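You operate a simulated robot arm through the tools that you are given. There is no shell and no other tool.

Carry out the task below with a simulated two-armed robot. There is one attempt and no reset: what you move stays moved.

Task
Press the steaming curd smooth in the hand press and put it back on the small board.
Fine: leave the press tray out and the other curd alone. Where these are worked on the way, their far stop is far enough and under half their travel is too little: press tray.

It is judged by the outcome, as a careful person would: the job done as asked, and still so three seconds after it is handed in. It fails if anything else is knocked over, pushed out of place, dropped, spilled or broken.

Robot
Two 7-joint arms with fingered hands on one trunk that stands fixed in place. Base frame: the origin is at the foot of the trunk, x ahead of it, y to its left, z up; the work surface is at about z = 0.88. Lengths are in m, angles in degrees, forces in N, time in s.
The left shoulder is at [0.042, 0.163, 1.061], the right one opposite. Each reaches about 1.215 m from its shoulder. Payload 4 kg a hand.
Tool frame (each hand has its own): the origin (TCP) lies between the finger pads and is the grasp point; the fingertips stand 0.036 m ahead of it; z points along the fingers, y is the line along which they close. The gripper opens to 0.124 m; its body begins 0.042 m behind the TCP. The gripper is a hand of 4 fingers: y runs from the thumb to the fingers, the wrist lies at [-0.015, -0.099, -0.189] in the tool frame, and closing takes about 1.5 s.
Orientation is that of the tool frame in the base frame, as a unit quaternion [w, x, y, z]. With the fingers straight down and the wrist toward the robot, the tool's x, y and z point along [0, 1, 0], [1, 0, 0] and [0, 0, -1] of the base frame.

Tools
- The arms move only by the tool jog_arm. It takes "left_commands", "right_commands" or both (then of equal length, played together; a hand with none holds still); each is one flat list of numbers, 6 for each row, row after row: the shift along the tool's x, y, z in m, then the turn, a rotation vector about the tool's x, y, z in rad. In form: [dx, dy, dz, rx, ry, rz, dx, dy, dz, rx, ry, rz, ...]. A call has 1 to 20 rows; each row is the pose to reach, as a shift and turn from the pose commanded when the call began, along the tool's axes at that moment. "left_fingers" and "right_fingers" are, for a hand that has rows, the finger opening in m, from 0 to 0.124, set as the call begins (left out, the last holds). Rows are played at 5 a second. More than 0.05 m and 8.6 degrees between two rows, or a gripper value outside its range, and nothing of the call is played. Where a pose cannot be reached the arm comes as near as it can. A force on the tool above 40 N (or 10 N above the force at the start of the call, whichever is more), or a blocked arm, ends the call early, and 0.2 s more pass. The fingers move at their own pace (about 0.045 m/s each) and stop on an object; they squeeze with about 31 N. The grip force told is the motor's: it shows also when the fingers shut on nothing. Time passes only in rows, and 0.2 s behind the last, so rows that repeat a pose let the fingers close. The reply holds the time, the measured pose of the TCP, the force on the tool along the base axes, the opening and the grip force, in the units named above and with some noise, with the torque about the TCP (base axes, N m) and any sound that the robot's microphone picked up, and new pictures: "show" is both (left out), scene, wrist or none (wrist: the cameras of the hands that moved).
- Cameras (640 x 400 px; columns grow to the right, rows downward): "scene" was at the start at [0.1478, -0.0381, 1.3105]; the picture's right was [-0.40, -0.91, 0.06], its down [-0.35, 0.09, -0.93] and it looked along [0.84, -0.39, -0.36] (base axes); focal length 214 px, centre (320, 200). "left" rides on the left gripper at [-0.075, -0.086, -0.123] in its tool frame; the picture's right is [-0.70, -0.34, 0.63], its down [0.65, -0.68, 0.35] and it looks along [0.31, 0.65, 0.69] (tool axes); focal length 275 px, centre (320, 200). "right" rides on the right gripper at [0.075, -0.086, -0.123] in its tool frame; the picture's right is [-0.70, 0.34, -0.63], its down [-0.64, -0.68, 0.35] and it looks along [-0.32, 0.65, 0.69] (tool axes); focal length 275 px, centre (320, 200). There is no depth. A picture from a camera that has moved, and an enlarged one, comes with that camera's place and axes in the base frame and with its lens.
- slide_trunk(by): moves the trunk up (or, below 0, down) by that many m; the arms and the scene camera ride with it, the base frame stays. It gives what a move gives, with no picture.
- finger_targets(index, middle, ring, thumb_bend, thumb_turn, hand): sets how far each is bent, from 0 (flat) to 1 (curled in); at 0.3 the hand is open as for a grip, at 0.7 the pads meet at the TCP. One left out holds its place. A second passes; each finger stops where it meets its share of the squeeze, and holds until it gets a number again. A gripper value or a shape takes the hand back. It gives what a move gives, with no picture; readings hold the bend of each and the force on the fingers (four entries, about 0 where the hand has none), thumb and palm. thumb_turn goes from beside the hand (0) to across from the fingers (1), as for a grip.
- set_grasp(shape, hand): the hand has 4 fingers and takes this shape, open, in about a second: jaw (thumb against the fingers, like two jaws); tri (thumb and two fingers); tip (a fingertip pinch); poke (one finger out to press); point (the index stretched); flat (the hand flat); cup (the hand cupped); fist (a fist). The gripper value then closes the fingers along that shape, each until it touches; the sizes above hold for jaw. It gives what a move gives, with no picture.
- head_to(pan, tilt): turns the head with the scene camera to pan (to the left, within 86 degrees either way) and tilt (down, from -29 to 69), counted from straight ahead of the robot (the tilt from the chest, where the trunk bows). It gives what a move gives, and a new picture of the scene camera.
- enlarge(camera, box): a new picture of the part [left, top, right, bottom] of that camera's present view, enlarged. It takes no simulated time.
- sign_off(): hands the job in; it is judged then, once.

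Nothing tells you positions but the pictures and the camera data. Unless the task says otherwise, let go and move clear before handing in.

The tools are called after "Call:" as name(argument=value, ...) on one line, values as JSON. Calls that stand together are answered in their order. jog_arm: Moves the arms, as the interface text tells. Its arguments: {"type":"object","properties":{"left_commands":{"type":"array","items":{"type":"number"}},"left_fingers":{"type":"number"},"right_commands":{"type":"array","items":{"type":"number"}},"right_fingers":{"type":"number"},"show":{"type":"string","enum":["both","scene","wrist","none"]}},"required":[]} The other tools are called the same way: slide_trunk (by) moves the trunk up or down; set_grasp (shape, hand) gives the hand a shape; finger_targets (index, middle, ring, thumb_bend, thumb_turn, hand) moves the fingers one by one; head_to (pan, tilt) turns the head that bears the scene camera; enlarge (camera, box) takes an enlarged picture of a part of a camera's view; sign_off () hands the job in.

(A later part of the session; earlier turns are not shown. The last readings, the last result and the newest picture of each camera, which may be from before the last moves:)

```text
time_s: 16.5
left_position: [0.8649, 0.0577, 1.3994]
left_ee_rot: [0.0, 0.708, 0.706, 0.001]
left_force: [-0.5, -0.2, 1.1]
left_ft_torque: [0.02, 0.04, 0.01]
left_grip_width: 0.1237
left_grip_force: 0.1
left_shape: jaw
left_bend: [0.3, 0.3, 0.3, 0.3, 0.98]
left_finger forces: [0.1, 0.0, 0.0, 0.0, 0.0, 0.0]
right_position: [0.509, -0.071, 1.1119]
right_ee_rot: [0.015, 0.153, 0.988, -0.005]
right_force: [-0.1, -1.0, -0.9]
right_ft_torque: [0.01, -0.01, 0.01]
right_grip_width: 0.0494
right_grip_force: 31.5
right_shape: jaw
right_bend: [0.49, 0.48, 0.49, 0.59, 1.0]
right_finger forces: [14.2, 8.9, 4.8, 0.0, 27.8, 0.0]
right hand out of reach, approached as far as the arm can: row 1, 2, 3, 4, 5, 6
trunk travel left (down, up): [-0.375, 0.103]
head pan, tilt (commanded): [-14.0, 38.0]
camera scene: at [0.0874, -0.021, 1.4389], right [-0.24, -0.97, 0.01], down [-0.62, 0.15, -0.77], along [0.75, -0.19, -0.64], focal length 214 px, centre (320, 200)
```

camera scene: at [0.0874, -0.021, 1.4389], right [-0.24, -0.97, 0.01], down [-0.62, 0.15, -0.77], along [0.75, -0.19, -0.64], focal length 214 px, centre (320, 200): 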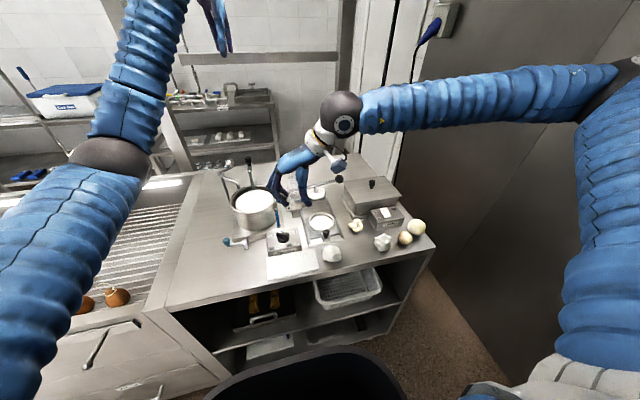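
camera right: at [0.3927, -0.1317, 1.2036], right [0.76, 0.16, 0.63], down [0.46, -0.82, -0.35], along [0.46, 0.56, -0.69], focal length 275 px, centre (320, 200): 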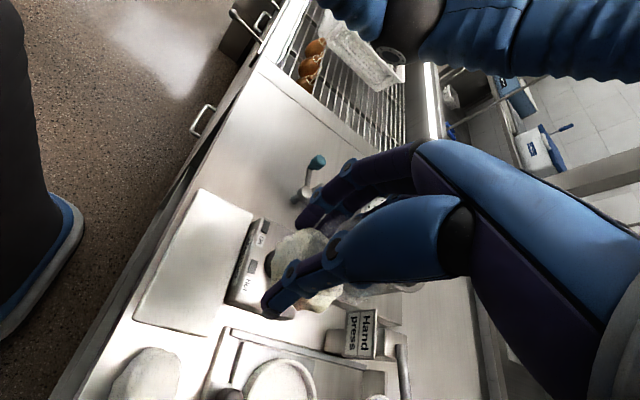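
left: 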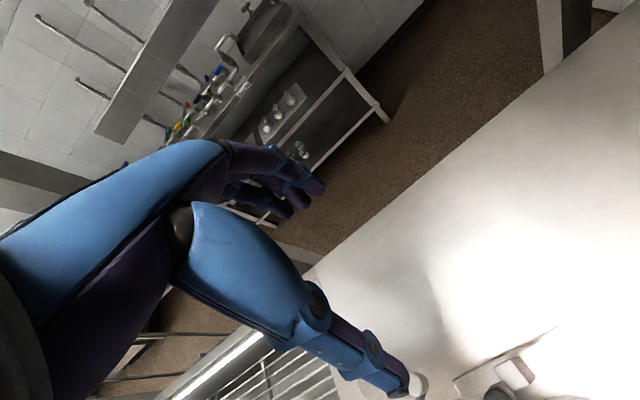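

A level hand at this yaw still can't reach the ring. Tilting the hand about its closing axis brings the wrist back toward the left and also leans the fingers away from the plunger plate, so I'll try yaw -65° with a 20° tilt.

Call:
jog_arm(right_commands=[-0.0208, -0.0138, 0.0137, 0.0048, -0.0793, 0.032, -0.0415, -0.0275, 0.0275, 0.0097, -0.1585, 0.0639, -0.0623, -0.0413, 0.0412, 0.0145, -0.2378, 0.0959, -0.083, -0.055, 0.0549, 0.0193, -0.317, 0.1278, -0.083, -0.055, 0.0549, 0.0193, -0.317, 0.1278], show="both")

Call:
enlarge(camera="scene", box=[240, 140, 400, 280])

```text
time_s: 17.7
left_position: [0.865, 0.0604, 1.4006]
left_ee_rot: [0.0, 0.708, 0.706, 0.001]
left_force: [0.3, -0.8, 0.2]
left_ft_torque: [-0.03, 0.03, 0.01]
left_grip_width: 0.1238
left_grip_force: 0.1
left_shape: jaw
left_bend: [0.3, 0.3, 0.3, 0.3, 0.98]
left_finger forces: [0.1, 0.1, 0.1, 0.0, 0.0, 0.0]
right_position: [0.5709, -0.1463, 1.053]
right_ee_rot: [0.169, 0.213, 0.962, -0.037]
right_force: [0.2, -0.4, -0.7]
right_ft_torque: [0.02, 0.01, -0.02]
right_grip_width: 0.0491
right_grip_force: 30.8
right_shape: jaw
right_bend: [0.49, 0.48, 0.49, 0.59, 1.0]
right_finger forces: [14.2, 8.9, 5.0, 0.0, 27.6, 0.0]
trunk travel left (down, up): [-0.375, 0.103]
head pan, tilt (commanded): [-14.0, 38.0]
camera scene: at [0.087, -0.021, 1.4389], right [-0.24, -0.97, 0.01], down [-0.62, 0.15, -0.77], along [0.75, -0.19, -0.64], focal length 214 px, centre (320, 200)
camera right: at [0.4315, -0.1753, 1.1427], right [0.54, 0.12, 0.83], down [0.37, -0.92, -0.1], along [0.76, 0.36, -0.54], focal length 275 px, centre (320, 200)
```

scene: 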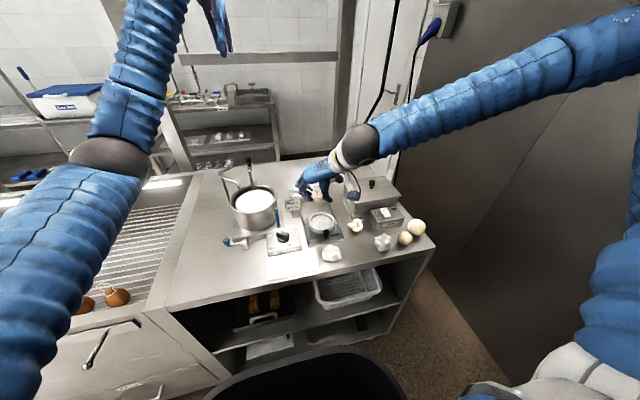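
right: 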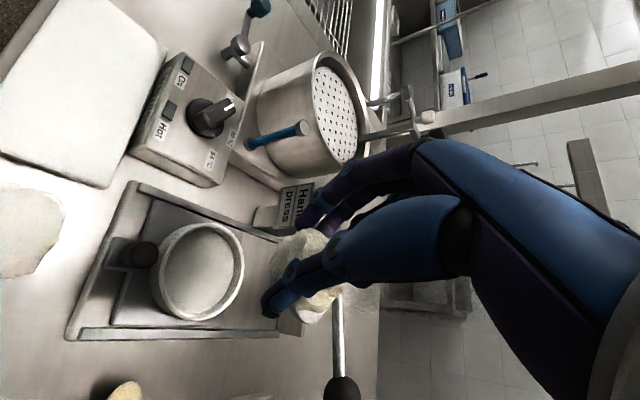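

```text
2.86 times, centred on (320, 210) of scene
camera zoom: at [0.087, -0.021, 1.4389], right [-0.24, -0.97, 0.01], down [-0.62, 0.15, -0.77], along [0.75, -0.19, -0.64], focal length 613 px, centre (320, 171)
```

zoom: 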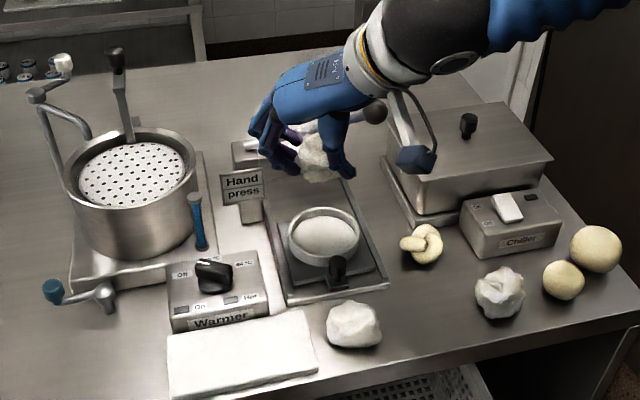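

The hand reached the tilted pose exactly, and the wrist camera now sees the tray and ring clearly. I'll zoom in on the ring and curd from both cameras to refine the placement.

Call:
enlarge(camera="right", box=[80, 180, 360, 355])

Call:
enlarge(camera="scene", box=[280, 150, 360, 250])

```text
2.29 times, centred on (220, 268) of right
camera zoom: at [0.4315, -0.1753, 1.1427], right [0.54, 0.12, 0.83], down [0.37, -0.92, -0.1], along [0.76, 0.36, -0.54], focal length 629 px, centre (549, 46)
```

zoom: 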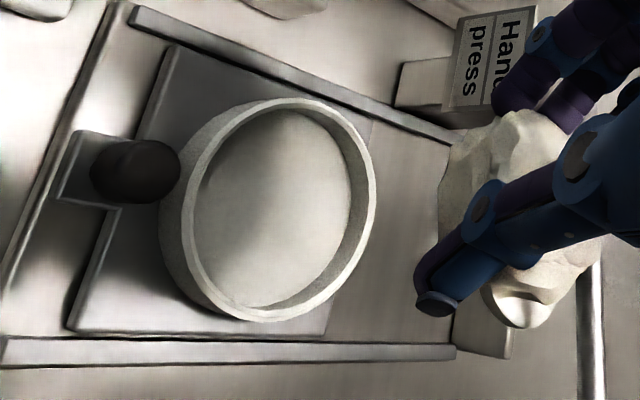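

```text
4.00 times, centred on (320, 200) of scene
camera zoom: at [0.087, -0.021, 1.4389], right [-0.24, -0.97, 0.01], down [-0.62, 0.15, -0.77], along [0.75, -0.19, -0.64], focal length 858 px, centre (320, 200)
```

zoom: 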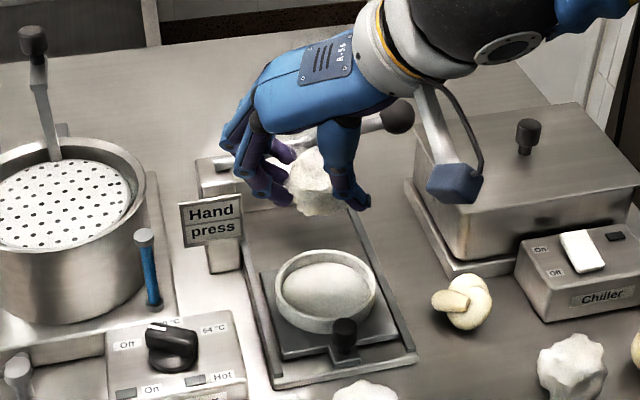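

Combining the views, the ring centre is at about (0.583, -0.155) with the rim at z≈0.92, and the curd hangs about 1.6 cm ahead of the TCP. I'll lower to TCP z≈0.985 over the ring and recheck.

Call:
jog_arm(right_commands=[0.0128, -0.0027, 0.0315, 0, 0, 0, 0.0255, -0.0053, 0.063, 0, 0, 0, 0.0255, -0.0053, 0.063, 0, 0, 0], show="none")

Call:
enlarge(camera="right", box=[120, 150, 400, 355])

Call:
enlarge(camera="scene", box=[285, 170, 365, 250])

```text
time_s: 18.5
left_position: [0.8632, 0.0589, 1.4023]
left_ee_rot: [0.0, 0.708, 0.706, 0.0]
left_force: [0.2, 0.4, -0.4]
left_ft_torque: [0.02, -0.01, -0.02]
left_grip_width: 0.1237
left_grip_force: 0.0
left_shape: jaw
left_bend: [0.3, 0.3, 0.3, 0.3, 0.98]
left_finger forces: [0.0, 0.0, 0.1, 0.0, 0.1, 0.0]
right_position: [0.5639, -0.1505, 0.9868]
right_ee_rot: [0.169, 0.213, 0.961, -0.037]
right_force: [-0.7, -0.2, -1.3]
right_ft_torque: [-0.01, 0.05, 0.03]
right_grip_width: 0.0491
right_grip_force: 31.1
right_shape: jaw
right_bend: [0.49, 0.48, 0.49, 0.59, 1.0]
right_finger forces: [14.1, 8.8, 5.0, 0.1, 27.5, 0.0]
trunk travel left (down, up): [-0.375, 0.103]
head pan, tilt (commanded): [-14.0, 38.0]
```

```text
1.95 times, centred on (260, 252) of right
camera zoom: at [0.4268, -0.1817, 1.0758], right [0.54, 0.12, 0.83], down [0.37, -0.92, -0.1], along [0.76, 0.36, -0.54], focal length 537 px, centre (437, 98)
```

zoom: 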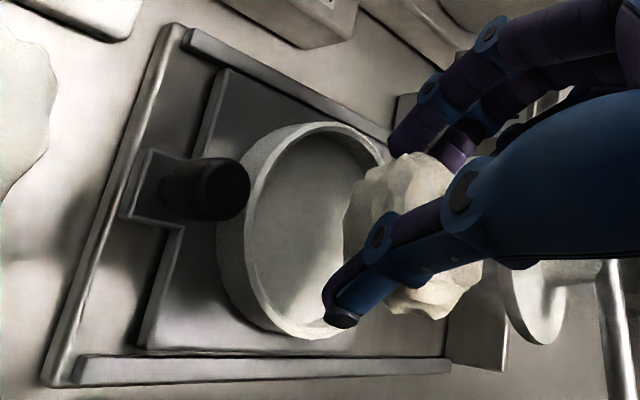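

```text
5.00 times, centred on (325, 210) of scene
camera zoom: at [0.0862, -0.0209, 1.439], right [-0.24, -0.97, 0.01], down [-0.62, 0.15, -0.77], along [0.75, -0.19, -0.64], focal length 1072 px, centre (295, 150)
```

zoom: 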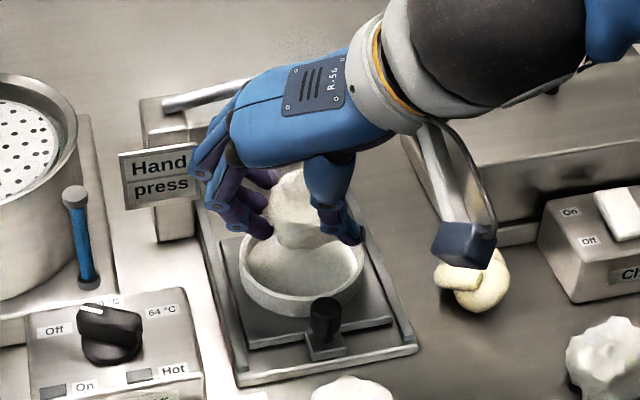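

Relative to the ring, the curd is about 5 mm too near the robot, so I'll shift it +5 mm in x and lower a further 2.8 cm. The fingers clear the sign and the plunger by about 2 cm.

Call:
jog_arm(right_commands=[0.0027, 0.001, 0.014, 0, 0, 0, 0.0053, 0.0021, 0.0279, 0, 0, 0, 0.0053, 0.0021, 0.0279, 0, 0, 0], show="none")

Call:
enlarge(camera="right", box=[120, 150, 400, 355])

Call:
enlarge(camera="scene", box=[285, 170, 365, 250])

```text
time_s: 19.3
left_position: [0.8636, 0.0582, 1.4008]
left_ee_rot: [0.0, 0.708, 0.706, -0.001]
left_force: [0.1, -0.3, -0.1]
left_ft_torque: [-0.02, 0.03, 0.01]
left_grip_width: 0.1237
left_grip_force: 0.1
left_shape: jaw
left_bend: [0.3, 0.3, 0.3, 0.3, 0.98]
left_finger forces: [0.0, 0.1, 0.0, 0.1, 0.0, 0.0]
right_position: [0.5684, -0.1509, 0.9576]
right_ee_rot: [0.17, 0.212, 0.962, -0.036]
right_force: [0.6, -0.9, -0.3]
right_ft_torque: [-0.02, -0.01, -0.01]
right_grip_width: 0.049
right_grip_force: 30.9
right_shape: jaw
right_bend: [0.49, 0.48, 0.49, 0.59, 1.0]
right_finger forces: [14.1, 8.8, 5.1, 0.1, 27.6, 0.0]
trunk travel left (down, up): [-0.375, 0.103]
head pan, tilt (commanded): [-14.0, 38.0]
```

```text
1.95 times, centred on (260, 252) of right
camera zoom: at [0.4308, -0.1807, 1.0467], right [0.54, 0.12, 0.83], down [0.37, -0.92, -0.11], along [0.76, 0.36, -0.54], focal length 537 px, centre (437, 98)
```

zoom: 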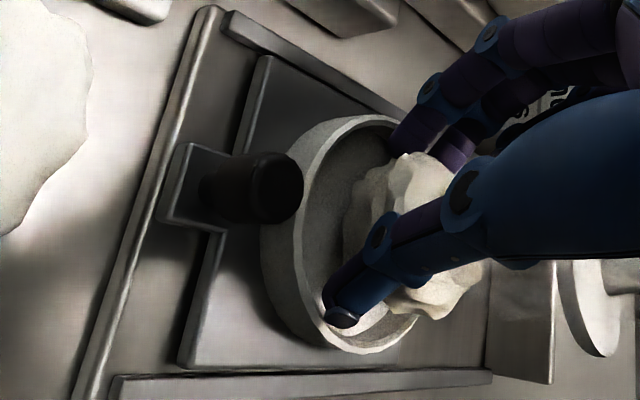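

```text
5.00 times, centred on (325, 210) of scene
camera zoom: at [0.0867, -0.0211, 1.439], right [-0.24, -0.97, 0.01], down [-0.62, 0.15, -0.77], along [0.75, -0.19, -0.64], focal length 1072 px, centre (295, 150)
```

zoom: 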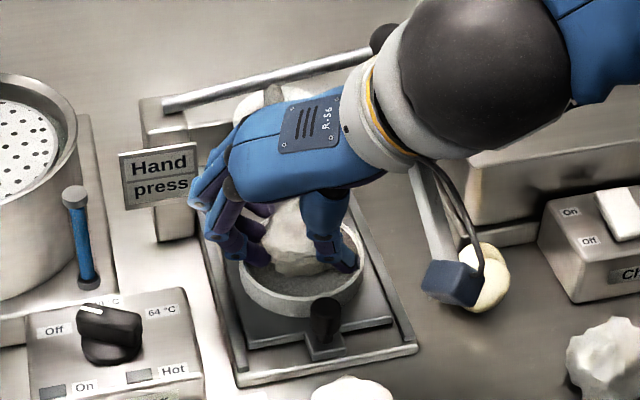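

The curd is part way into the ring with no contact yet. I'll lower it a few millimetres at a time.

Call:
jog_arm(right_commands=[0.0014, 0, 0.0038, 0, 0, 0, 0.0027, 0, 0.0075, 0, 0, 0, 0.0027, 0, 0.0075, 0, 0, 0], show="none")

Call:
enlarge(camera="right", box=[120, 150, 400, 355])

Call:
enlarge(camera="scene", box=[295, 180, 355, 240])

```text
time_s: 20.1
left_position: [0.8634, 0.0588, 1.402]
left_ee_rot: [0.0, 0.707, 0.707, 0.001]
left_force: [1.0, -0.1, -0.4]
left_ft_torque: [0.01, 0.01, -0.01]
left_grip_width: 0.1237
left_grip_force: 0.1
left_shape: jaw
left_bend: [0.3, 0.3, 0.3, 0.3, 0.98]
left_finger forces: [0.0, 0.0, 0.0, 0.1, 0.1, 0.0]
right_position: [0.5678, -0.1478, 0.9521]
right_ee_rot: [0.171, 0.212, 0.962, -0.036]
right_force: [0.2, 1.6, 32.2]
right_ft_torque: [0.11, -0.59, -0.1]
right_grip_width: 0.0489
right_grip_force: 30.9
right_shape: jaw
right_bend: [0.49, 0.47, 0.47, 0.59, 1.0]
right_finger forces: [14.9, 12.0, 7.4, 0.0, 33.1, 0.1]
trunk travel left (down, up): [-0.375, 0.103]
head pan, tilt (commanded): [-14.0, 38.0]
```

```text
1.95 times, centred on (260, 252) of right
camera zoom: at [0.4298, -0.1785, 1.0412], right [0.53, 0.12, 0.84], down [0.37, -0.92, -0.1], along [0.76, 0.37, -0.54], focal length 537 px, centre (437, 98)
```

zoom: 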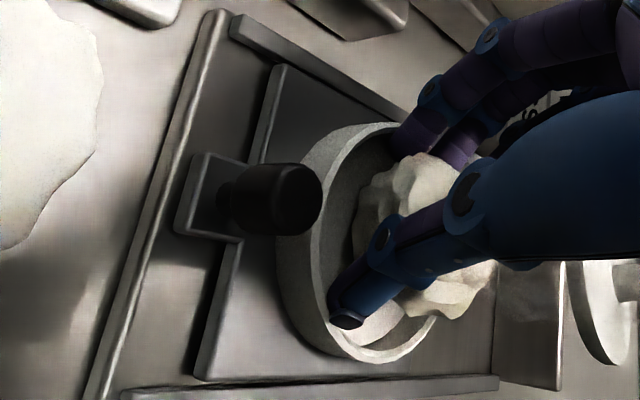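

```text
6.67 times, centred on (325, 210) of scene
camera zoom: at [0.085, -0.0204, 1.4393], right [-0.24, -0.97, 0.01], down [-0.62, 0.15, -0.77], along [0.75, -0.19, -0.64], focal length 1430 px, centre (287, 133)
```

zoom: 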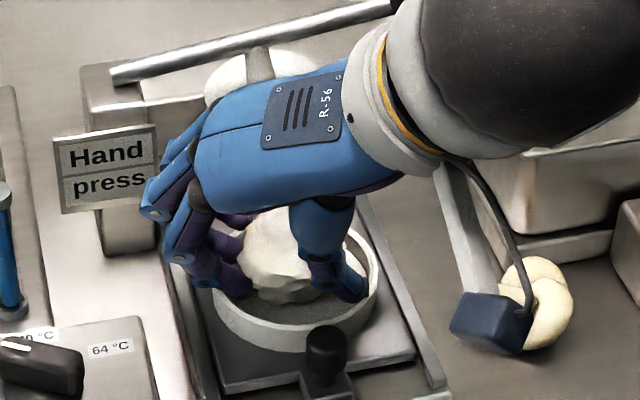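

A 32 N upward push centred under the curd means it is resting on the mould floor. I'll ease up 4 mm and open the fingers moderately to release it.

Call:
jog_arm(right_commands=[-0.0014, 0, -0.0038, 0, 0, 0, -0.0014, 0, -0.0038, 0, 0, 0], show="none")

Call:
jog_arm(right_commands=[0, 0, 0, 0, 0, 0, 0, 0, 0, 0, 0, 0, 0, 0, 0, 0, 0, 0, 0, 0, 0, 0, 0, 0], right_fingers=0.075, show="none")

Call:
enlarge(camera="right", box=[120, 150, 400, 355])

Call:
enlarge(camera="scene", box=[295, 180, 355, 240])

```text
time_s: 20.7
left_position: [0.8636, 0.0588, 1.4018]
left_ee_rot: [0.0, 0.707, 0.707, 0.0]
left_force: [0.6, -0.1, 0.4]
left_ft_torque: [0.02, 0.04, -0.03]
left_grip_width: 0.1236
left_grip_force: 0.1
left_shape: jaw
left_bend: [0.3, 0.3, 0.3, 0.3, 0.98]
left_finger forces: [0.0, 0.1, 0.0, 0.0, 0.1, 0.0]
right_position: [0.5676, -0.1488, 0.953]
right_ee_rot: [0.169, 0.214, 0.961, -0.038]
right_force: [-0.4, 2.4, 10.9]
right_ft_torque: [0.1, -0.2, -0.02]
right_grip_width: 0.0487
right_grip_force: 30.6
right_shape: jaw
right_bend: [0.49, 0.47, 0.47, 0.59, 1.0]
right_finger forces: [14.9, 10.9, 4.9, 0.1, 28.9, 0.0]
trunk travel left (down, up): [-0.375, 0.103]
head pan, tilt (commanded): [-14.0, 38.0]
```

```text
time_s: 21.7
left_position: [0.8655, 0.0595, 1.4005]
left_ee_rot: [0.0, 0.707, 0.707, 0.0]
left_force: [-1.2, -0.5, -0.8]
left_ft_torque: [0.0, 0.01, 0.01]
left_grip_width: 0.1237
left_grip_force: 0.0
left_shape: jaw
left_bend: [0.3, 0.3, 0.3, 0.3, 0.98]
left_finger forces: [0.1, 0.0, 0.0, 0.0, 0.0, 0.0]
right_position: [0.5677, -0.1494, 0.9536]
right_ee_rot: [0.169, 0.212, 0.962, -0.037]
right_force: [-0.4, 0.3, 0.6]
right_ft_torque: [-0.02, 0.01, -0.02]
right_grip_width: 0.0747
right_grip_force: 0.1
right_shape: jaw
right_bend: [0.38, 0.42, 0.4, 0.53, 0.99]
right_finger forces: [0.0, 0.1, 0.0, 0.1, 0.0, 0.0]
trunk travel left (down, up): [-0.375, 0.103]
head pan, tilt (commanded): [-14.0, 38.0]
```

```text
1.95 times, centred on (260, 252) of right
camera zoom: at [0.4299, -0.1792, 1.0432], right [0.54, 0.12, 0.83], down [0.37, -0.92, -0.11], along [0.76, 0.36, -0.54], focal length 537 px, centre (437, 98)
```

zoom: 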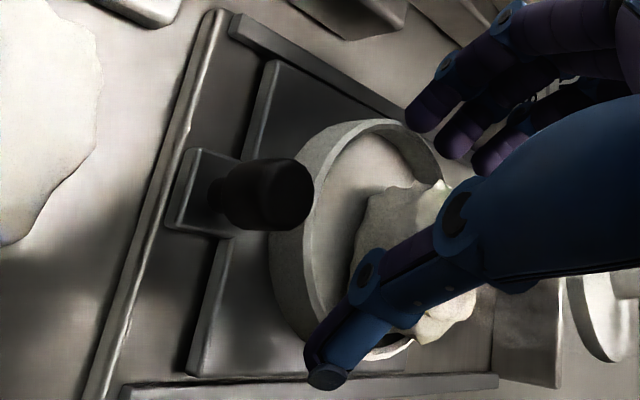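

```text
6.67 times, centred on (325, 210) of scene
camera zoom: at [0.087, -0.0212, 1.4389], right [-0.24, -0.97, 0.01], down [-0.62, 0.15, -0.77], along [0.75, -0.19, -0.64], focal length 1430 px, centre (287, 133)
```

zoom: 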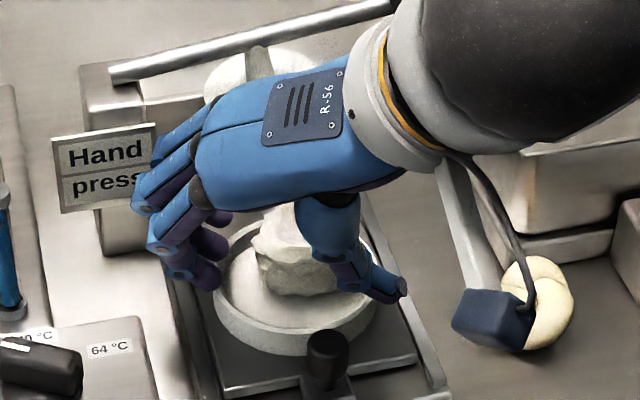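

The curd is released and sitting in the mould. I'll retract along the finger direction and look.

Call:
jog_arm(right_commands=[0, 0, -0.03, 0, 0, 0, 0, 0, -0.07, 0, 0, 0, 0, 0, -0.11, 0, 0, 0], show="wrist")

Call:
enlarge(camera="right", box=[120, 180, 360, 355])

Call:
enlarge(camera="scene", box=[285, 170, 365, 250])

```text
time_s: 22.5
left_position: [0.863, 0.0609, 1.4021]
left_ee_rot: [0.002, 0.707, 0.707, 0.0]
left_force: [-0.1, 1.1, -0.3]
left_ft_torque: [-0.03, -0.01, 0.0]
left_grip_width: 0.1238
left_grip_force: 0.1
left_shape: jaw
left_bend: [0.3, 0.3, 0.3, 0.3, 0.98]
left_finger forces: [0.1, 0.0, 0.0, 0.0, 0.1, 0.1]
right_position: [0.5304, -0.1321, 1.0589]
right_ee_rot: [0.171, 0.212, 0.961, -0.037]
right_force: [0.1, 0.5, 0.4]
right_ft_torque: [-0.02, 0.03, 0.01]
right_grip_width: 0.0747
right_grip_force: 0.0
right_shape: jaw
right_bend: [0.38, 0.41, 0.4, 0.53, 0.99]
right_finger forces: [0.0, 0.1, 0.1, 0.0, 0.0, 0.0]
trunk travel left (down, up): [-0.375, 0.103]
head pan, tilt (commanded): [-14.0, 38.0]
camera right: at [0.3924, -0.1629, 1.1479], right [0.54, 0.12, 0.83], down [0.37, -0.92, -0.1], along [0.76, 0.36, -0.54], focal length 275 px, centre (320, 200)
```

right: 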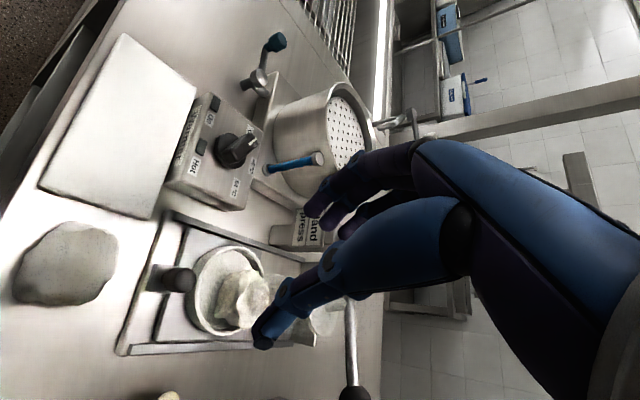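

```text
2.29 times, centred on (240, 268) of right
camera zoom: at [0.3924, -0.1629, 1.1479], right [0.54, 0.12, 0.83], down [0.37, -0.92, -0.1], along [0.76, 0.36, -0.54], focal length 629 px, centre (503, 46)
```

zoom: 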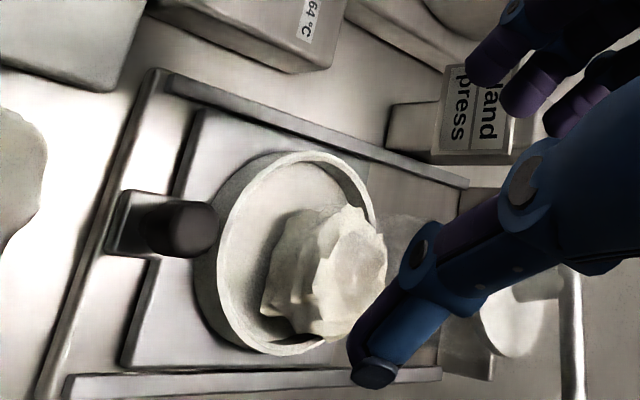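

```text
5.00 times, centred on (325, 210) of scene
camera zoom: at [0.0852, -0.0198, 1.4392], right [-0.24, -0.97, 0.01], down [-0.62, 0.15, -0.77], along [0.75, -0.19, -0.64], focal length 1072 px, centre (295, 150)
```

zoom: 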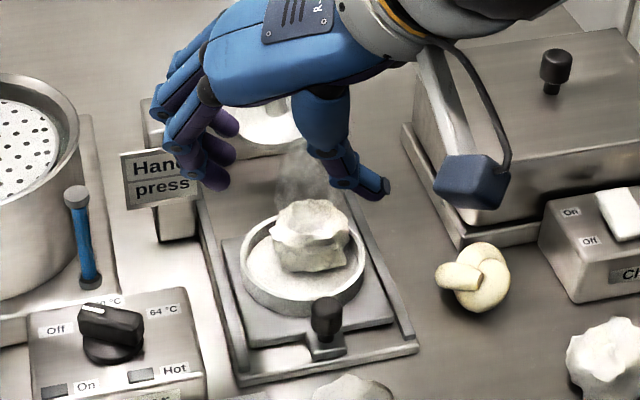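

The curd sits inside the ring, still steaming. Next I need to push the tray in by its black knob at about (0.527, -0.155, top z≈0.93), and space is tight between the ring and the other curd. I'll set a fingertip pinch shape and look at it.

Call:
set_grasp(hand="right", shape="tip")

Call:
enlarge(camera="right", box=[120, 100, 480, 355])

Call:
enlarge(camera="scene", box=[280, 150, 370, 250])

```text
time_s: 23.4
left_position: [0.8645, 0.0596, 1.4021]
left_ee_rot: [0.0, 0.708, 0.706, 0.0]
left_force: [-0.4, 0.0, -0.3]
left_ft_torque: [0.03, 0.02, -0.02]
left_grip_width: 0.1236
left_grip_force: 0.0
left_shape: jaw
left_bend: [0.3, 0.3, 0.3, 0.3, 0.98]
left_finger forces: [0.0, 0.0, 0.0, 0.1, 0.0, 0.0]
right_position: [0.5315, -0.1338, 1.0582]
right_ee_rot: [0.17, 0.213, 0.961, -0.037]
right_force: [0.0, 0.4, 0.0]
right_ft_torque: [0.01, 0.03, 0.0]
right_grip_width: 0.1238
right_grip_force: 0.1
right_shape: tip
right_bend: [0.31, 0.98, 0.99, 0.3, 0.98]
right_finger forces: [0.1, 0.0, 0.1, 0.0, 0.0, 0.0]
trunk travel left (down, up): [-0.375, 0.103]
head pan, tilt (commanded): [-14.0, 38.0]
```

```text
1.57 times, centred on (300, 228) of right
camera zoom: at [0.3939, -0.164, 1.1466], right [0.54, 0.12, 0.83], down [0.37, -0.92, -0.1], along [0.76, 0.36, -0.54], focal length 432 px, centre (351, 157)
```

zoom: 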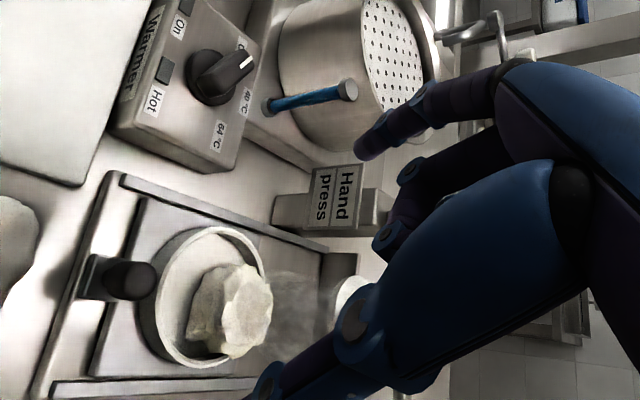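

```text
4.00 times, centred on (325, 200) of scene
camera zoom: at [0.0867, -0.0209, 1.4389], right [-0.24, -0.97, 0.01], down [-0.62, 0.15, -0.77], along [0.75, -0.19, -0.64], focal length 858 px, centre (300, 200)
```

zoom: 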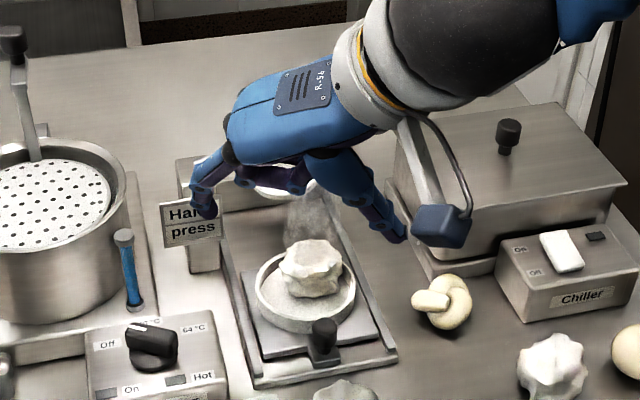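

Tip shape leaves only the index and thumb extended, which suits the knob. I'll tilt the hand a bit more (to ~35°) so the curled fingers clear the curd, partly close, and hover above the knob.

Call:
jog_arm(right_commands=[0.0096, -0.0069, 0.0171, 0, -0.087, 0, 0.0193, -0.0138, 0.0341, 0, -0.174, 0, 0.0289, -0.0207, 0.0512, 0, -0.262, 0, 0.0289, -0.0207, 0.0512, 0, -0.262, 0], right_fingers=0.065, show="wrist")

Call:
enlarge(camera="scene", box=[280, 160, 370, 260])

Call:
enlarge(camera="right", box=[120, 120, 440, 355])

```text
time_s: 24.4
left_position: [0.8638, 0.0595, 1.4019]
left_ee_rot: [0.0, 0.707, 0.707, 0.0]
left_force: [-0.5, -0.6, -0.6]
left_ft_torque: [0.0, 0.0, 0.02]
left_grip_width: 0.1239
left_grip_force: 0.1
left_shape: jaw
left_bend: [0.3, 0.3, 0.3, 0.3, 0.98]
left_finger forces: [0.1, 0.1, 0.0, 0.1, 0.1, 0.0]
right_position: [0.5198, -0.1468, 0.9996]
right_ee_rot: [0.294, 0.206, 0.931, -0.064]
right_force: [0.4, 0.5, 0.5]
right_ft_torque: [-0.01, -0.01, 0.0]
right_grip_width: 0.0657
right_grip_force: 0.1
right_shape: tip
right_bend: [0.41, 0.98, 0.99, 0.55, 0.99]
right_finger forces: [0.1, 0.0, 0.0, 0.0, 0.0, 0.0]
trunk travel left (down, up): [-0.375, 0.103]
head pan, tilt (commanded): [-14.0, 38.0]
camera right: at [0.363, -0.1689, 1.0564], right [0.33, 0.22, 0.92], down [0.37, -0.92, 0.09], along [0.87, 0.31, -0.38], focal length 275 px, centre (320, 200)
```

right: 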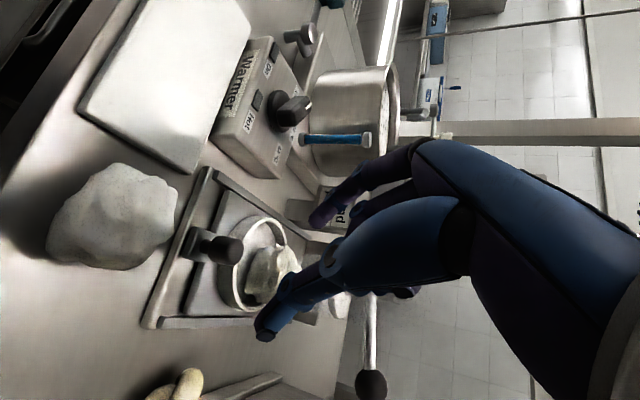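

```text
4.00 times, centred on (325, 210) of scene
camera zoom: at [0.0863, -0.021, 1.439], right [-0.24, -0.97, 0.01], down [-0.62, 0.15, -0.77], along [0.75, -0.19, -0.64], focal length 858 px, centre (300, 160)
```

zoom: 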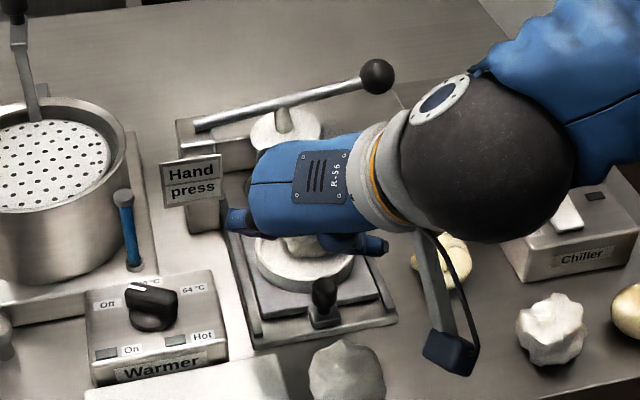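

```text
1.70 times, centred on (280, 238) of right
camera zoom: at [0.363, -0.1689, 1.0564], right [0.33, 0.22, 0.92], down [0.37, -0.92, 0.09], along [0.87, 0.31, -0.38], focal length 469 px, centre (388, 136)
```

zoom: 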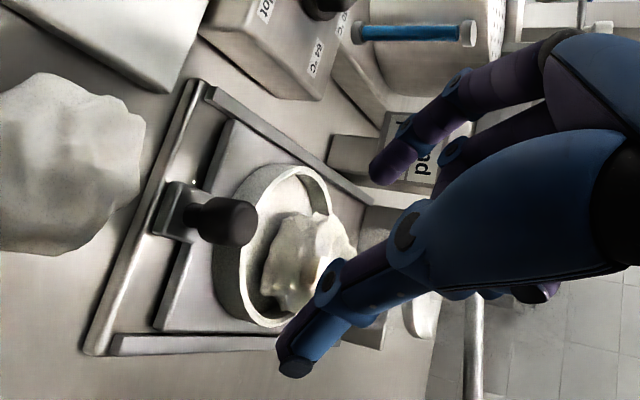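

From this view the knob is at about (0.523, -0.155) with its top at z≈0.932. I'll shift slightly back and descend so the index and thumb straddle it.

Call:
jog_arm(right_commands=[0.0123, -0.002, 0.013, 0, 0, 0, 0.0247, -0.0041, 0.0259, 0, 0, 0, 0.037, -0.0061, 0.0389, 0, 0, 0, 0.037, -0.0061, 0.0389, 0, 0, 0], show="none")

Call:
enlarge(camera="right", box=[160, 140, 420, 340])

Call:
enlarge(camera="scene", box=[285, 180, 365, 250])

```text
time_s: 25.4
left_position: [0.8644, 0.0592, 1.4018]
left_ee_rot: [0.0, 0.708, 0.707, 0.0]
left_force: [0.2, 0.0, 0.6]
left_ft_torque: [0.0, 0.03, 0.0]
left_grip_width: 0.1237
left_grip_force: 0.1
left_shape: jaw
left_bend: [0.3, 0.3, 0.3, 0.3, 0.98]
left_finger forces: [0.0, 0.0, 0.0, 0.0, 0.0, 0.0]
right_position: [0.5072, -0.1477, 0.9465]
right_ee_rot: [0.294, 0.205, 0.931, -0.065]
right_force: [0.4, 0.3, 0.8]
right_ft_torque: [-0.01, 0.0, 0.03]
right_grip_width: 0.066
right_grip_force: 0.1
right_shape: tip
right_bend: [0.41, 0.98, 0.99, 0.55, 0.99]
right_finger forces: [0.1, 0.1, 0.0, 0.1, 0.0, 0.1]
right hand out of reach, approached as far as the arm can: row 2
trunk travel left (down, up): [-0.375, 0.103]
head pan, tilt (commanded): [-14.0, 38.0]
```

```text
2.00 times, centred on (290, 240) of right
camera zoom: at [0.3518, -0.1705, 1.0034], right [0.33, 0.22, 0.92], down [0.37, -0.92, 0.09], along [0.87, 0.31, -0.39], focal length 551 px, centre (380, 120)
```

zoom: 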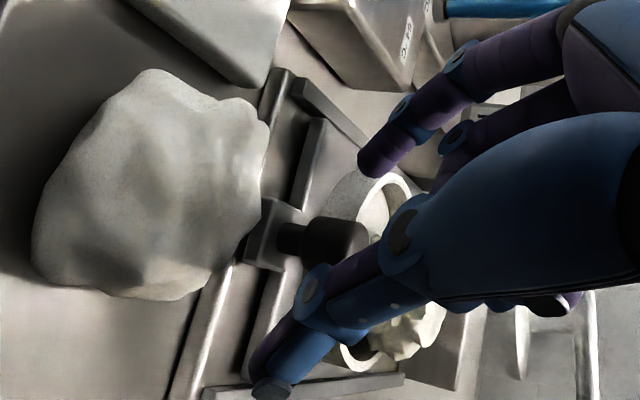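

```text
5.71 times, centred on (325, 215) of scene
camera zoom: at [0.0865, -0.0202, 1.439], right [-0.24, -0.97, 0.01], down [-0.62, 0.15, -0.77], along [0.75, -0.19, -0.64], focal length 1226 px, centre (291, 114)
```

zoom: 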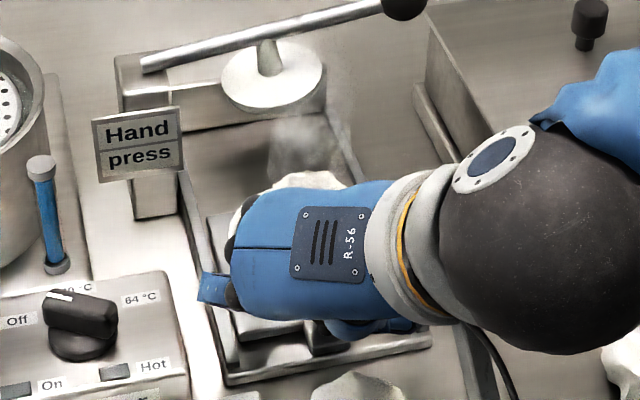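

The knob is centred between the index and thumb, and nothing is touching. I'll close the pinch on it.

Call:
jog_arm(right_commands=[0, 0, 0, 0, 0, 0, 0, 0, 0, 0, 0, 0, 0, 0, 0, 0, 0, 0, 0, 0, 0, 0, 0, 0, 0, 0, 0, 0, 0, 0, 0, 0, 0, 0, 0, 0], right_fingers=0.005, show="none")

Call:
enlarge(camera="right", box=[160, 140, 420, 340])

```text
time_s: 26.8
left_position: [0.8648, 0.0594, 1.4014]
left_ee_rot: [0.0, 0.708, 0.706, 0.0]
left_force: [-0.8, 0.4, 0.4]
left_ft_torque: [0.0, -0.02, 0.02]
left_grip_width: 0.1236
left_grip_force: 0.1
left_shape: jaw
left_bend: [0.3, 0.3, 0.3, 0.3, 0.98]
left_finger forces: [0.0, 0.1, 0.0, 0.0, 0.1, 0.1]
right_position: [0.5074, -0.1485, 0.9468]
right_ee_rot: [0.293, 0.205, 0.932, -0.064]
right_force: [-1.5, 3.2, 1.2]
right_ft_torque: [0.03, 0.05, 0.06]
right_grip_width: 0.0107
right_grip_force: 30.4
right_shape: tip
right_bend: [0.63, 1.0, 1.0, 0.68, 1.0]
right_finger forces: [29.2, 0.1, 0.0, 0.1, 25.6, 0.1]
trunk travel left (down, up): [-0.375, 0.103]
head pan, tilt (commanded): [-14.0, 38.0]
```

```text
2.00 times, centred on (290, 240) of right
camera zoom: at [0.3519, -0.1708, 1.0033], right [0.33, 0.22, 0.92], down [0.37, -0.92, 0.09], along [0.87, 0.31, -0.39], focal length 551 px, centre (380, 120)
```

zoom: 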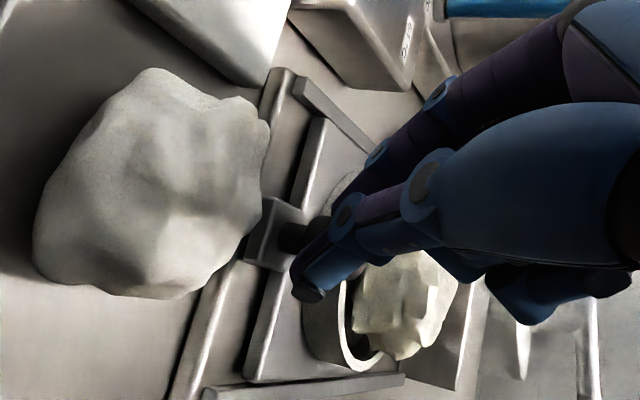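

The knob is pinched with about 30 N. I'll push the tray 5 cm toward the press, then check clearances.

Call:
jog_arm(right_commands=[-0.0093, 0.0053, 0.0065, 0, 0, 0, -0.0186, 0.0106, 0.013, 0, 0, 0, -0.0278, 0.0158, 0.0195, 0, 0, 0, -0.0371, 0.0211, 0.026, 0, 0, 0, -0.0371, 0.0211, 0.026, 0, 0, 0], show="none")

Call:
enlarge(camera="scene", box=[285, 160, 365, 240])

Call:
enlarge(camera="right", box=[160, 140, 480, 360])

```text
time_s: 28.0
left_position: [0.8643, 0.0602, 1.4001]
left_ee_rot: [0.001, 0.708, 0.706, 0.0]
left_force: [0.1, 0.0, -0.3]
left_ft_torque: [0.01, -0.03, -0.01]
left_grip_width: 0.1235
left_grip_force: 0.0
left_shape: jaw
left_bend: [0.3, 0.3, 0.3, 0.3, 0.98]
left_finger forces: [0.1, 0.1, 0.0, 0.1, 0.0, 0.1]
right_position: [0.5569, -0.149, 0.9475]
right_ee_rot: [0.293, 0.206, 0.931, -0.065]
right_force: [-0.4, 7.0, -10.0]
right_ft_torque: [0.12, 0.23, 0.14]
right_grip_width: 0.0091
right_grip_force: 31.0
right_shape: tip
right_bend: [0.63, 1.0, 1.0, 0.72, 1.0]
right_finger forces: [29.0, 0.0, 0.0, 0.0, 23.1, 0.1]
trunk travel left (down, up): [-0.375, 0.103]
head pan, tilt (commanded): [-14.0, 38.0]
```

```text
5.00 times, centred on (325, 200) of scene
camera zoom: at [0.0874, -0.0208, 1.4388], right [-0.24, -0.97, 0.01], down [-0.62, 0.15, -0.77], along [0.75, -0.19, -0.64], focal length 1072 px, centre (295, 200)
```

zoom: 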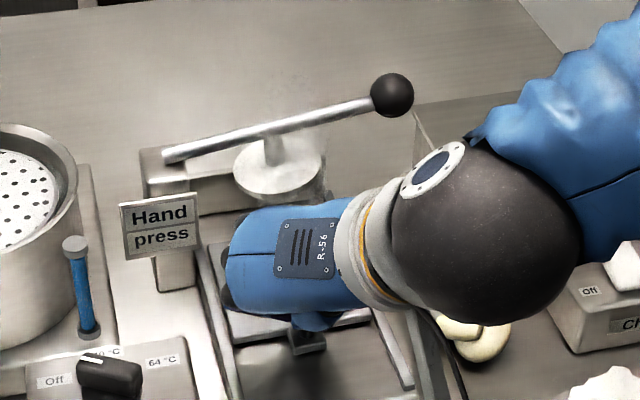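

```text
1.82 times, centred on (320, 250) of right
camera zoom: at [0.4009, -0.1717, 1.0049], right [0.33, 0.22, 0.92], down [0.37, -0.92, 0.09], along [0.87, 0.31, -0.39], focal length 500 px, centre (320, 109)
```

zoom: 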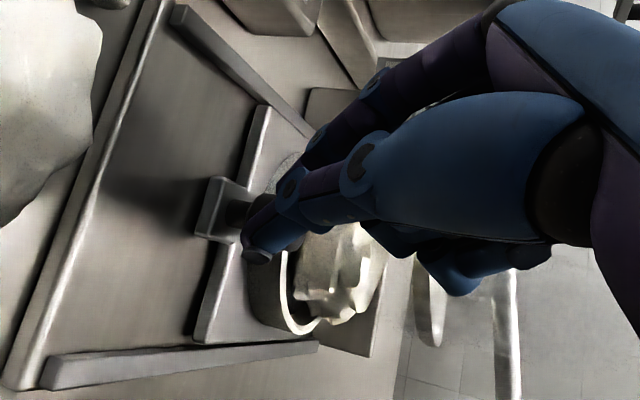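

The tray is following. I'll continue 3 cm more and then check again.

Call:
jog_arm(right_commands=[-0.0074, 0.0042, 0.0052, 0, 0, 0, -0.0148, 0.0085, 0.0104, 0, 0, 0, -0.0223, 0.0127, 0.0156, 0, 0, 0, -0.0223, 0.0127, 0.0156, 0, 0, 0], show="none")

Call:
enlarge(camera="scene", box=[285, 160, 365, 240])

Call:
enlarge(camera="right", box=[160, 140, 480, 360])

```text
time_s: 29.0
left_position: [0.8648, 0.0585, 1.4015]
left_ee_rot: [-0.001, 0.708, 0.706, 0.0]
left_force: [1.3, -0.7, 0.3]
left_ft_torque: [0.0, 0.0, 0.02]
left_grip_width: 0.1238
left_grip_force: 0.1
left_shape: jaw
left_bend: [0.3, 0.3, 0.3, 0.3, 0.98]
left_finger forces: [0.0, 0.1, 0.0, 0.0, 0.0, 0.0]
right_position: [0.5872, -0.1488, 0.9477]
right_ee_rot: [0.294, 0.206, 0.931, -0.065]
right_force: [0.2, 3.9, -3.1]
right_ft_torque: [0.06, 0.08, 0.07]
right_grip_width: 0.009
right_grip_force: 30.8
right_shape: tip
right_bend: [0.63, 1.0, 1.0, 0.69, 1.0]
right_finger forces: [26.7, 0.1, 0.0, 0.0, 24.0, 0.0]
trunk travel left (down, up): [-0.375, 0.103]
head pan, tilt (commanded): [-14.0, 38.0]
```

```text
5.00 times, centred on (325, 200) of scene
camera zoom: at [0.0869, -0.021, 1.4389], right [-0.24, -0.97, 0.01], down [-0.62, 0.15, -0.77], along [0.75, -0.19, -0.64], focal length 1072 px, centre (295, 200)
```

zoom: 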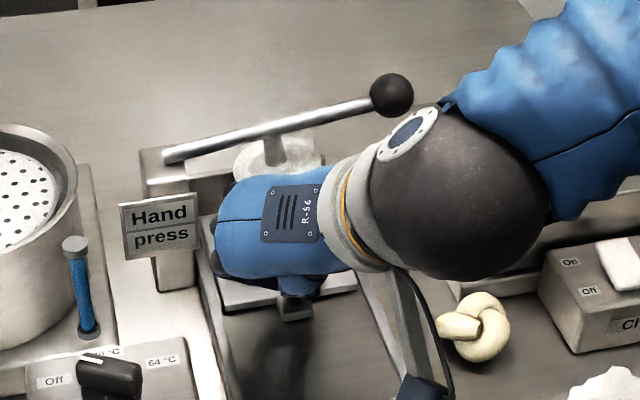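

```text
1.82 times, centred on (320, 250) of right
camera zoom: at [0.4323, -0.1712, 1.0038], right [0.33, 0.22, 0.92], down [0.37, -0.92, 0.09], along [0.87, 0.31, -0.38], focal length 500 px, centre (320, 109)
```

zoom: 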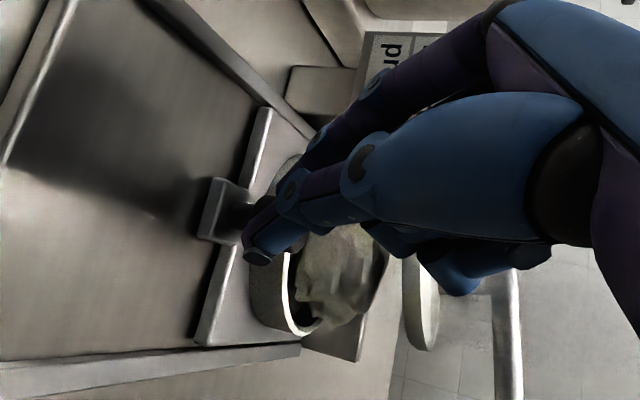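

No contact yet. About 2 cm of travel should remain, so I'll push in small steps and watch the force for the end stop.

Call:
jog_arm(right_commands=[-0.0037, 0.0021, 0.0026, 0, 0, 0, -0.0074, 0.0042, 0.0052, 0, 0, 0, -0.0074, 0.0042, 0.0052, 0, 0, 0], show="none")

Call:
enlarge(camera="scene", box=[290, 165, 350, 225])

Call:
enlarge(camera="right", box=[220, 140, 500, 360])

```text
time_s: 29.8
left_position: [0.864, 0.0585, 1.4015]
left_ee_rot: [0.0, 0.707, 0.707, 0.0]
left_force: [0.4, -0.4, 0.0]
left_ft_torque: [0.03, -0.01, -0.02]
left_grip_width: 0.1235
left_grip_force: 0.1
left_shape: jaw
left_bend: [0.3, 0.3, 0.3, 0.3, 0.98]
left_finger forces: [0.0, 0.0, 0.0, 0.0, 0.1, 0.0]
right_position: [0.5973, -0.1481, 0.9474]
right_ee_rot: [0.293, 0.205, 0.931, -0.065]
right_force: [-9.5, 4.1, -2.4]
right_ft_torque: [0.04, 0.29, 0.06]
right_grip_width: 0.0094
right_grip_force: 30.8
right_shape: tip
right_bend: [0.63, 1.0, 1.0, 0.69, 1.0]
right_finger forces: [28.2, 0.0, 0.0, 0.1, 28.2, 0.0]
trunk travel left (down, up): [-0.375, 0.103]
head pan, tilt (commanded): [-14.0, 38.0]
```

```text
6.67 times, centred on (320, 195) of scene
camera zoom: at [0.0865, -0.0207, 1.4389], right [-0.24, -0.97, 0.01], down [-0.62, 0.15, -0.77], along [0.75, -0.19, -0.64], focal length 1430 px, centre (320, 233)
```

zoom: 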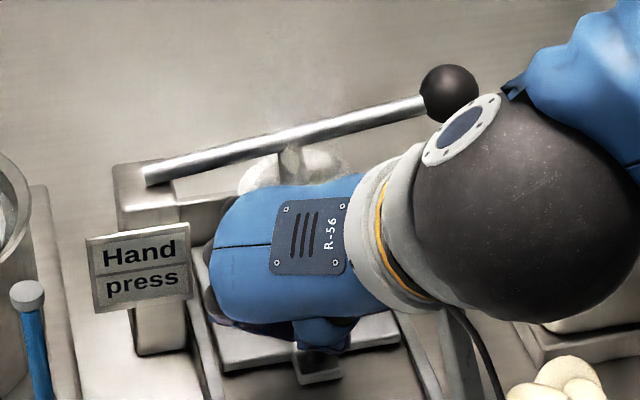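

```text
1.82 times, centred on (360, 250) of right
camera zoom: at [0.4416, -0.1713, 1.0044], right [0.33, 0.22, 0.92], down [0.37, -0.92, 0.09], along [0.87, 0.31, -0.39], focal length 500 px, centre (247, 109)
```

zoom: 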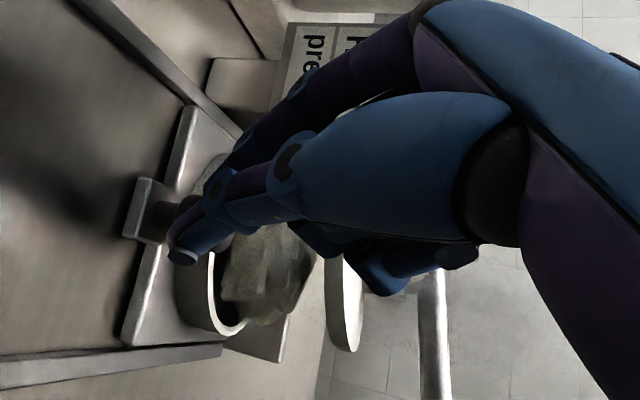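

Resistance has started at knob height (about 9.5 N). I'll push up to 8 mm more to see whether this is the end stop.

Call:
jog_arm(right_commands=[-0.003, 0.0017, 0.0021, 0, 0, 0, -0.0059, 0.0034, 0.0042, 0, 0, 0, -0.0059, 0.0034, 0.0042, 0, 0, 0], show="none")

Call:
enlarge(camera="right", box=[220, 140, 500, 360])

```text
time_s: 30.6
left_position: [0.8615, 0.059, 1.4034]
left_ee_rot: [0.0, 0.707, 0.707, 0.0]
left_force: [-0.6, 0.2, -0.3]
left_ft_torque: [0.02, 0.0, -0.01]
left_grip_width: 0.1238
left_grip_force: 0.0
left_shape: jaw
left_bend: [0.3, 0.3, 0.3, 0.3, 0.98]
left_finger forces: [0.1, 0.1, 0.0, 0.0, 0.1, 0.0]
right_position: [0.6017, -0.1479, 0.9474]
right_ee_rot: [0.294, 0.205, 0.931, -0.063]
right_force: [-38.4, 11.7, 2.6]
right_ft_torque: [0.06, 1.08, -0.01]
right_grip_width: 0.0107
right_grip_force: 31.2
right_shape: tip
right_bend: [0.64, 1.0, 1.0, 0.69, 0.98]
right_finger forces: [31.9, 0.0, 0.0, 0.0, 39.0, 0.1]
trunk travel left (down, up): [-0.375, 0.103]
head pan, tilt (commanded): [-14.0, 38.0]
```

```text
1.82 times, centred on (360, 250) of right
camera zoom: at [0.4464, -0.1703, 1.0047], right [0.33, 0.22, 0.92], down [0.37, -0.92, 0.09], along [0.87, 0.31, -0.39], focal length 500 px, centre (247, 109)
```

zoom: 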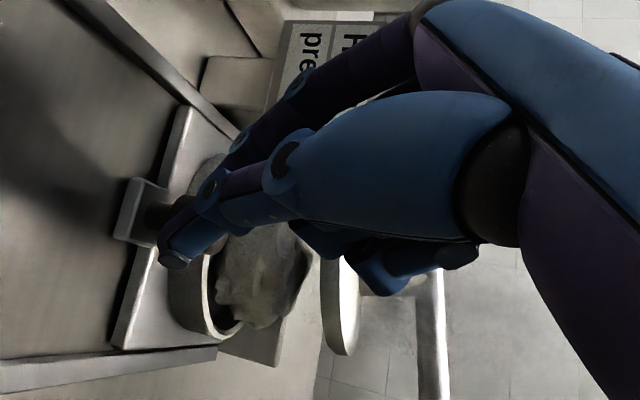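

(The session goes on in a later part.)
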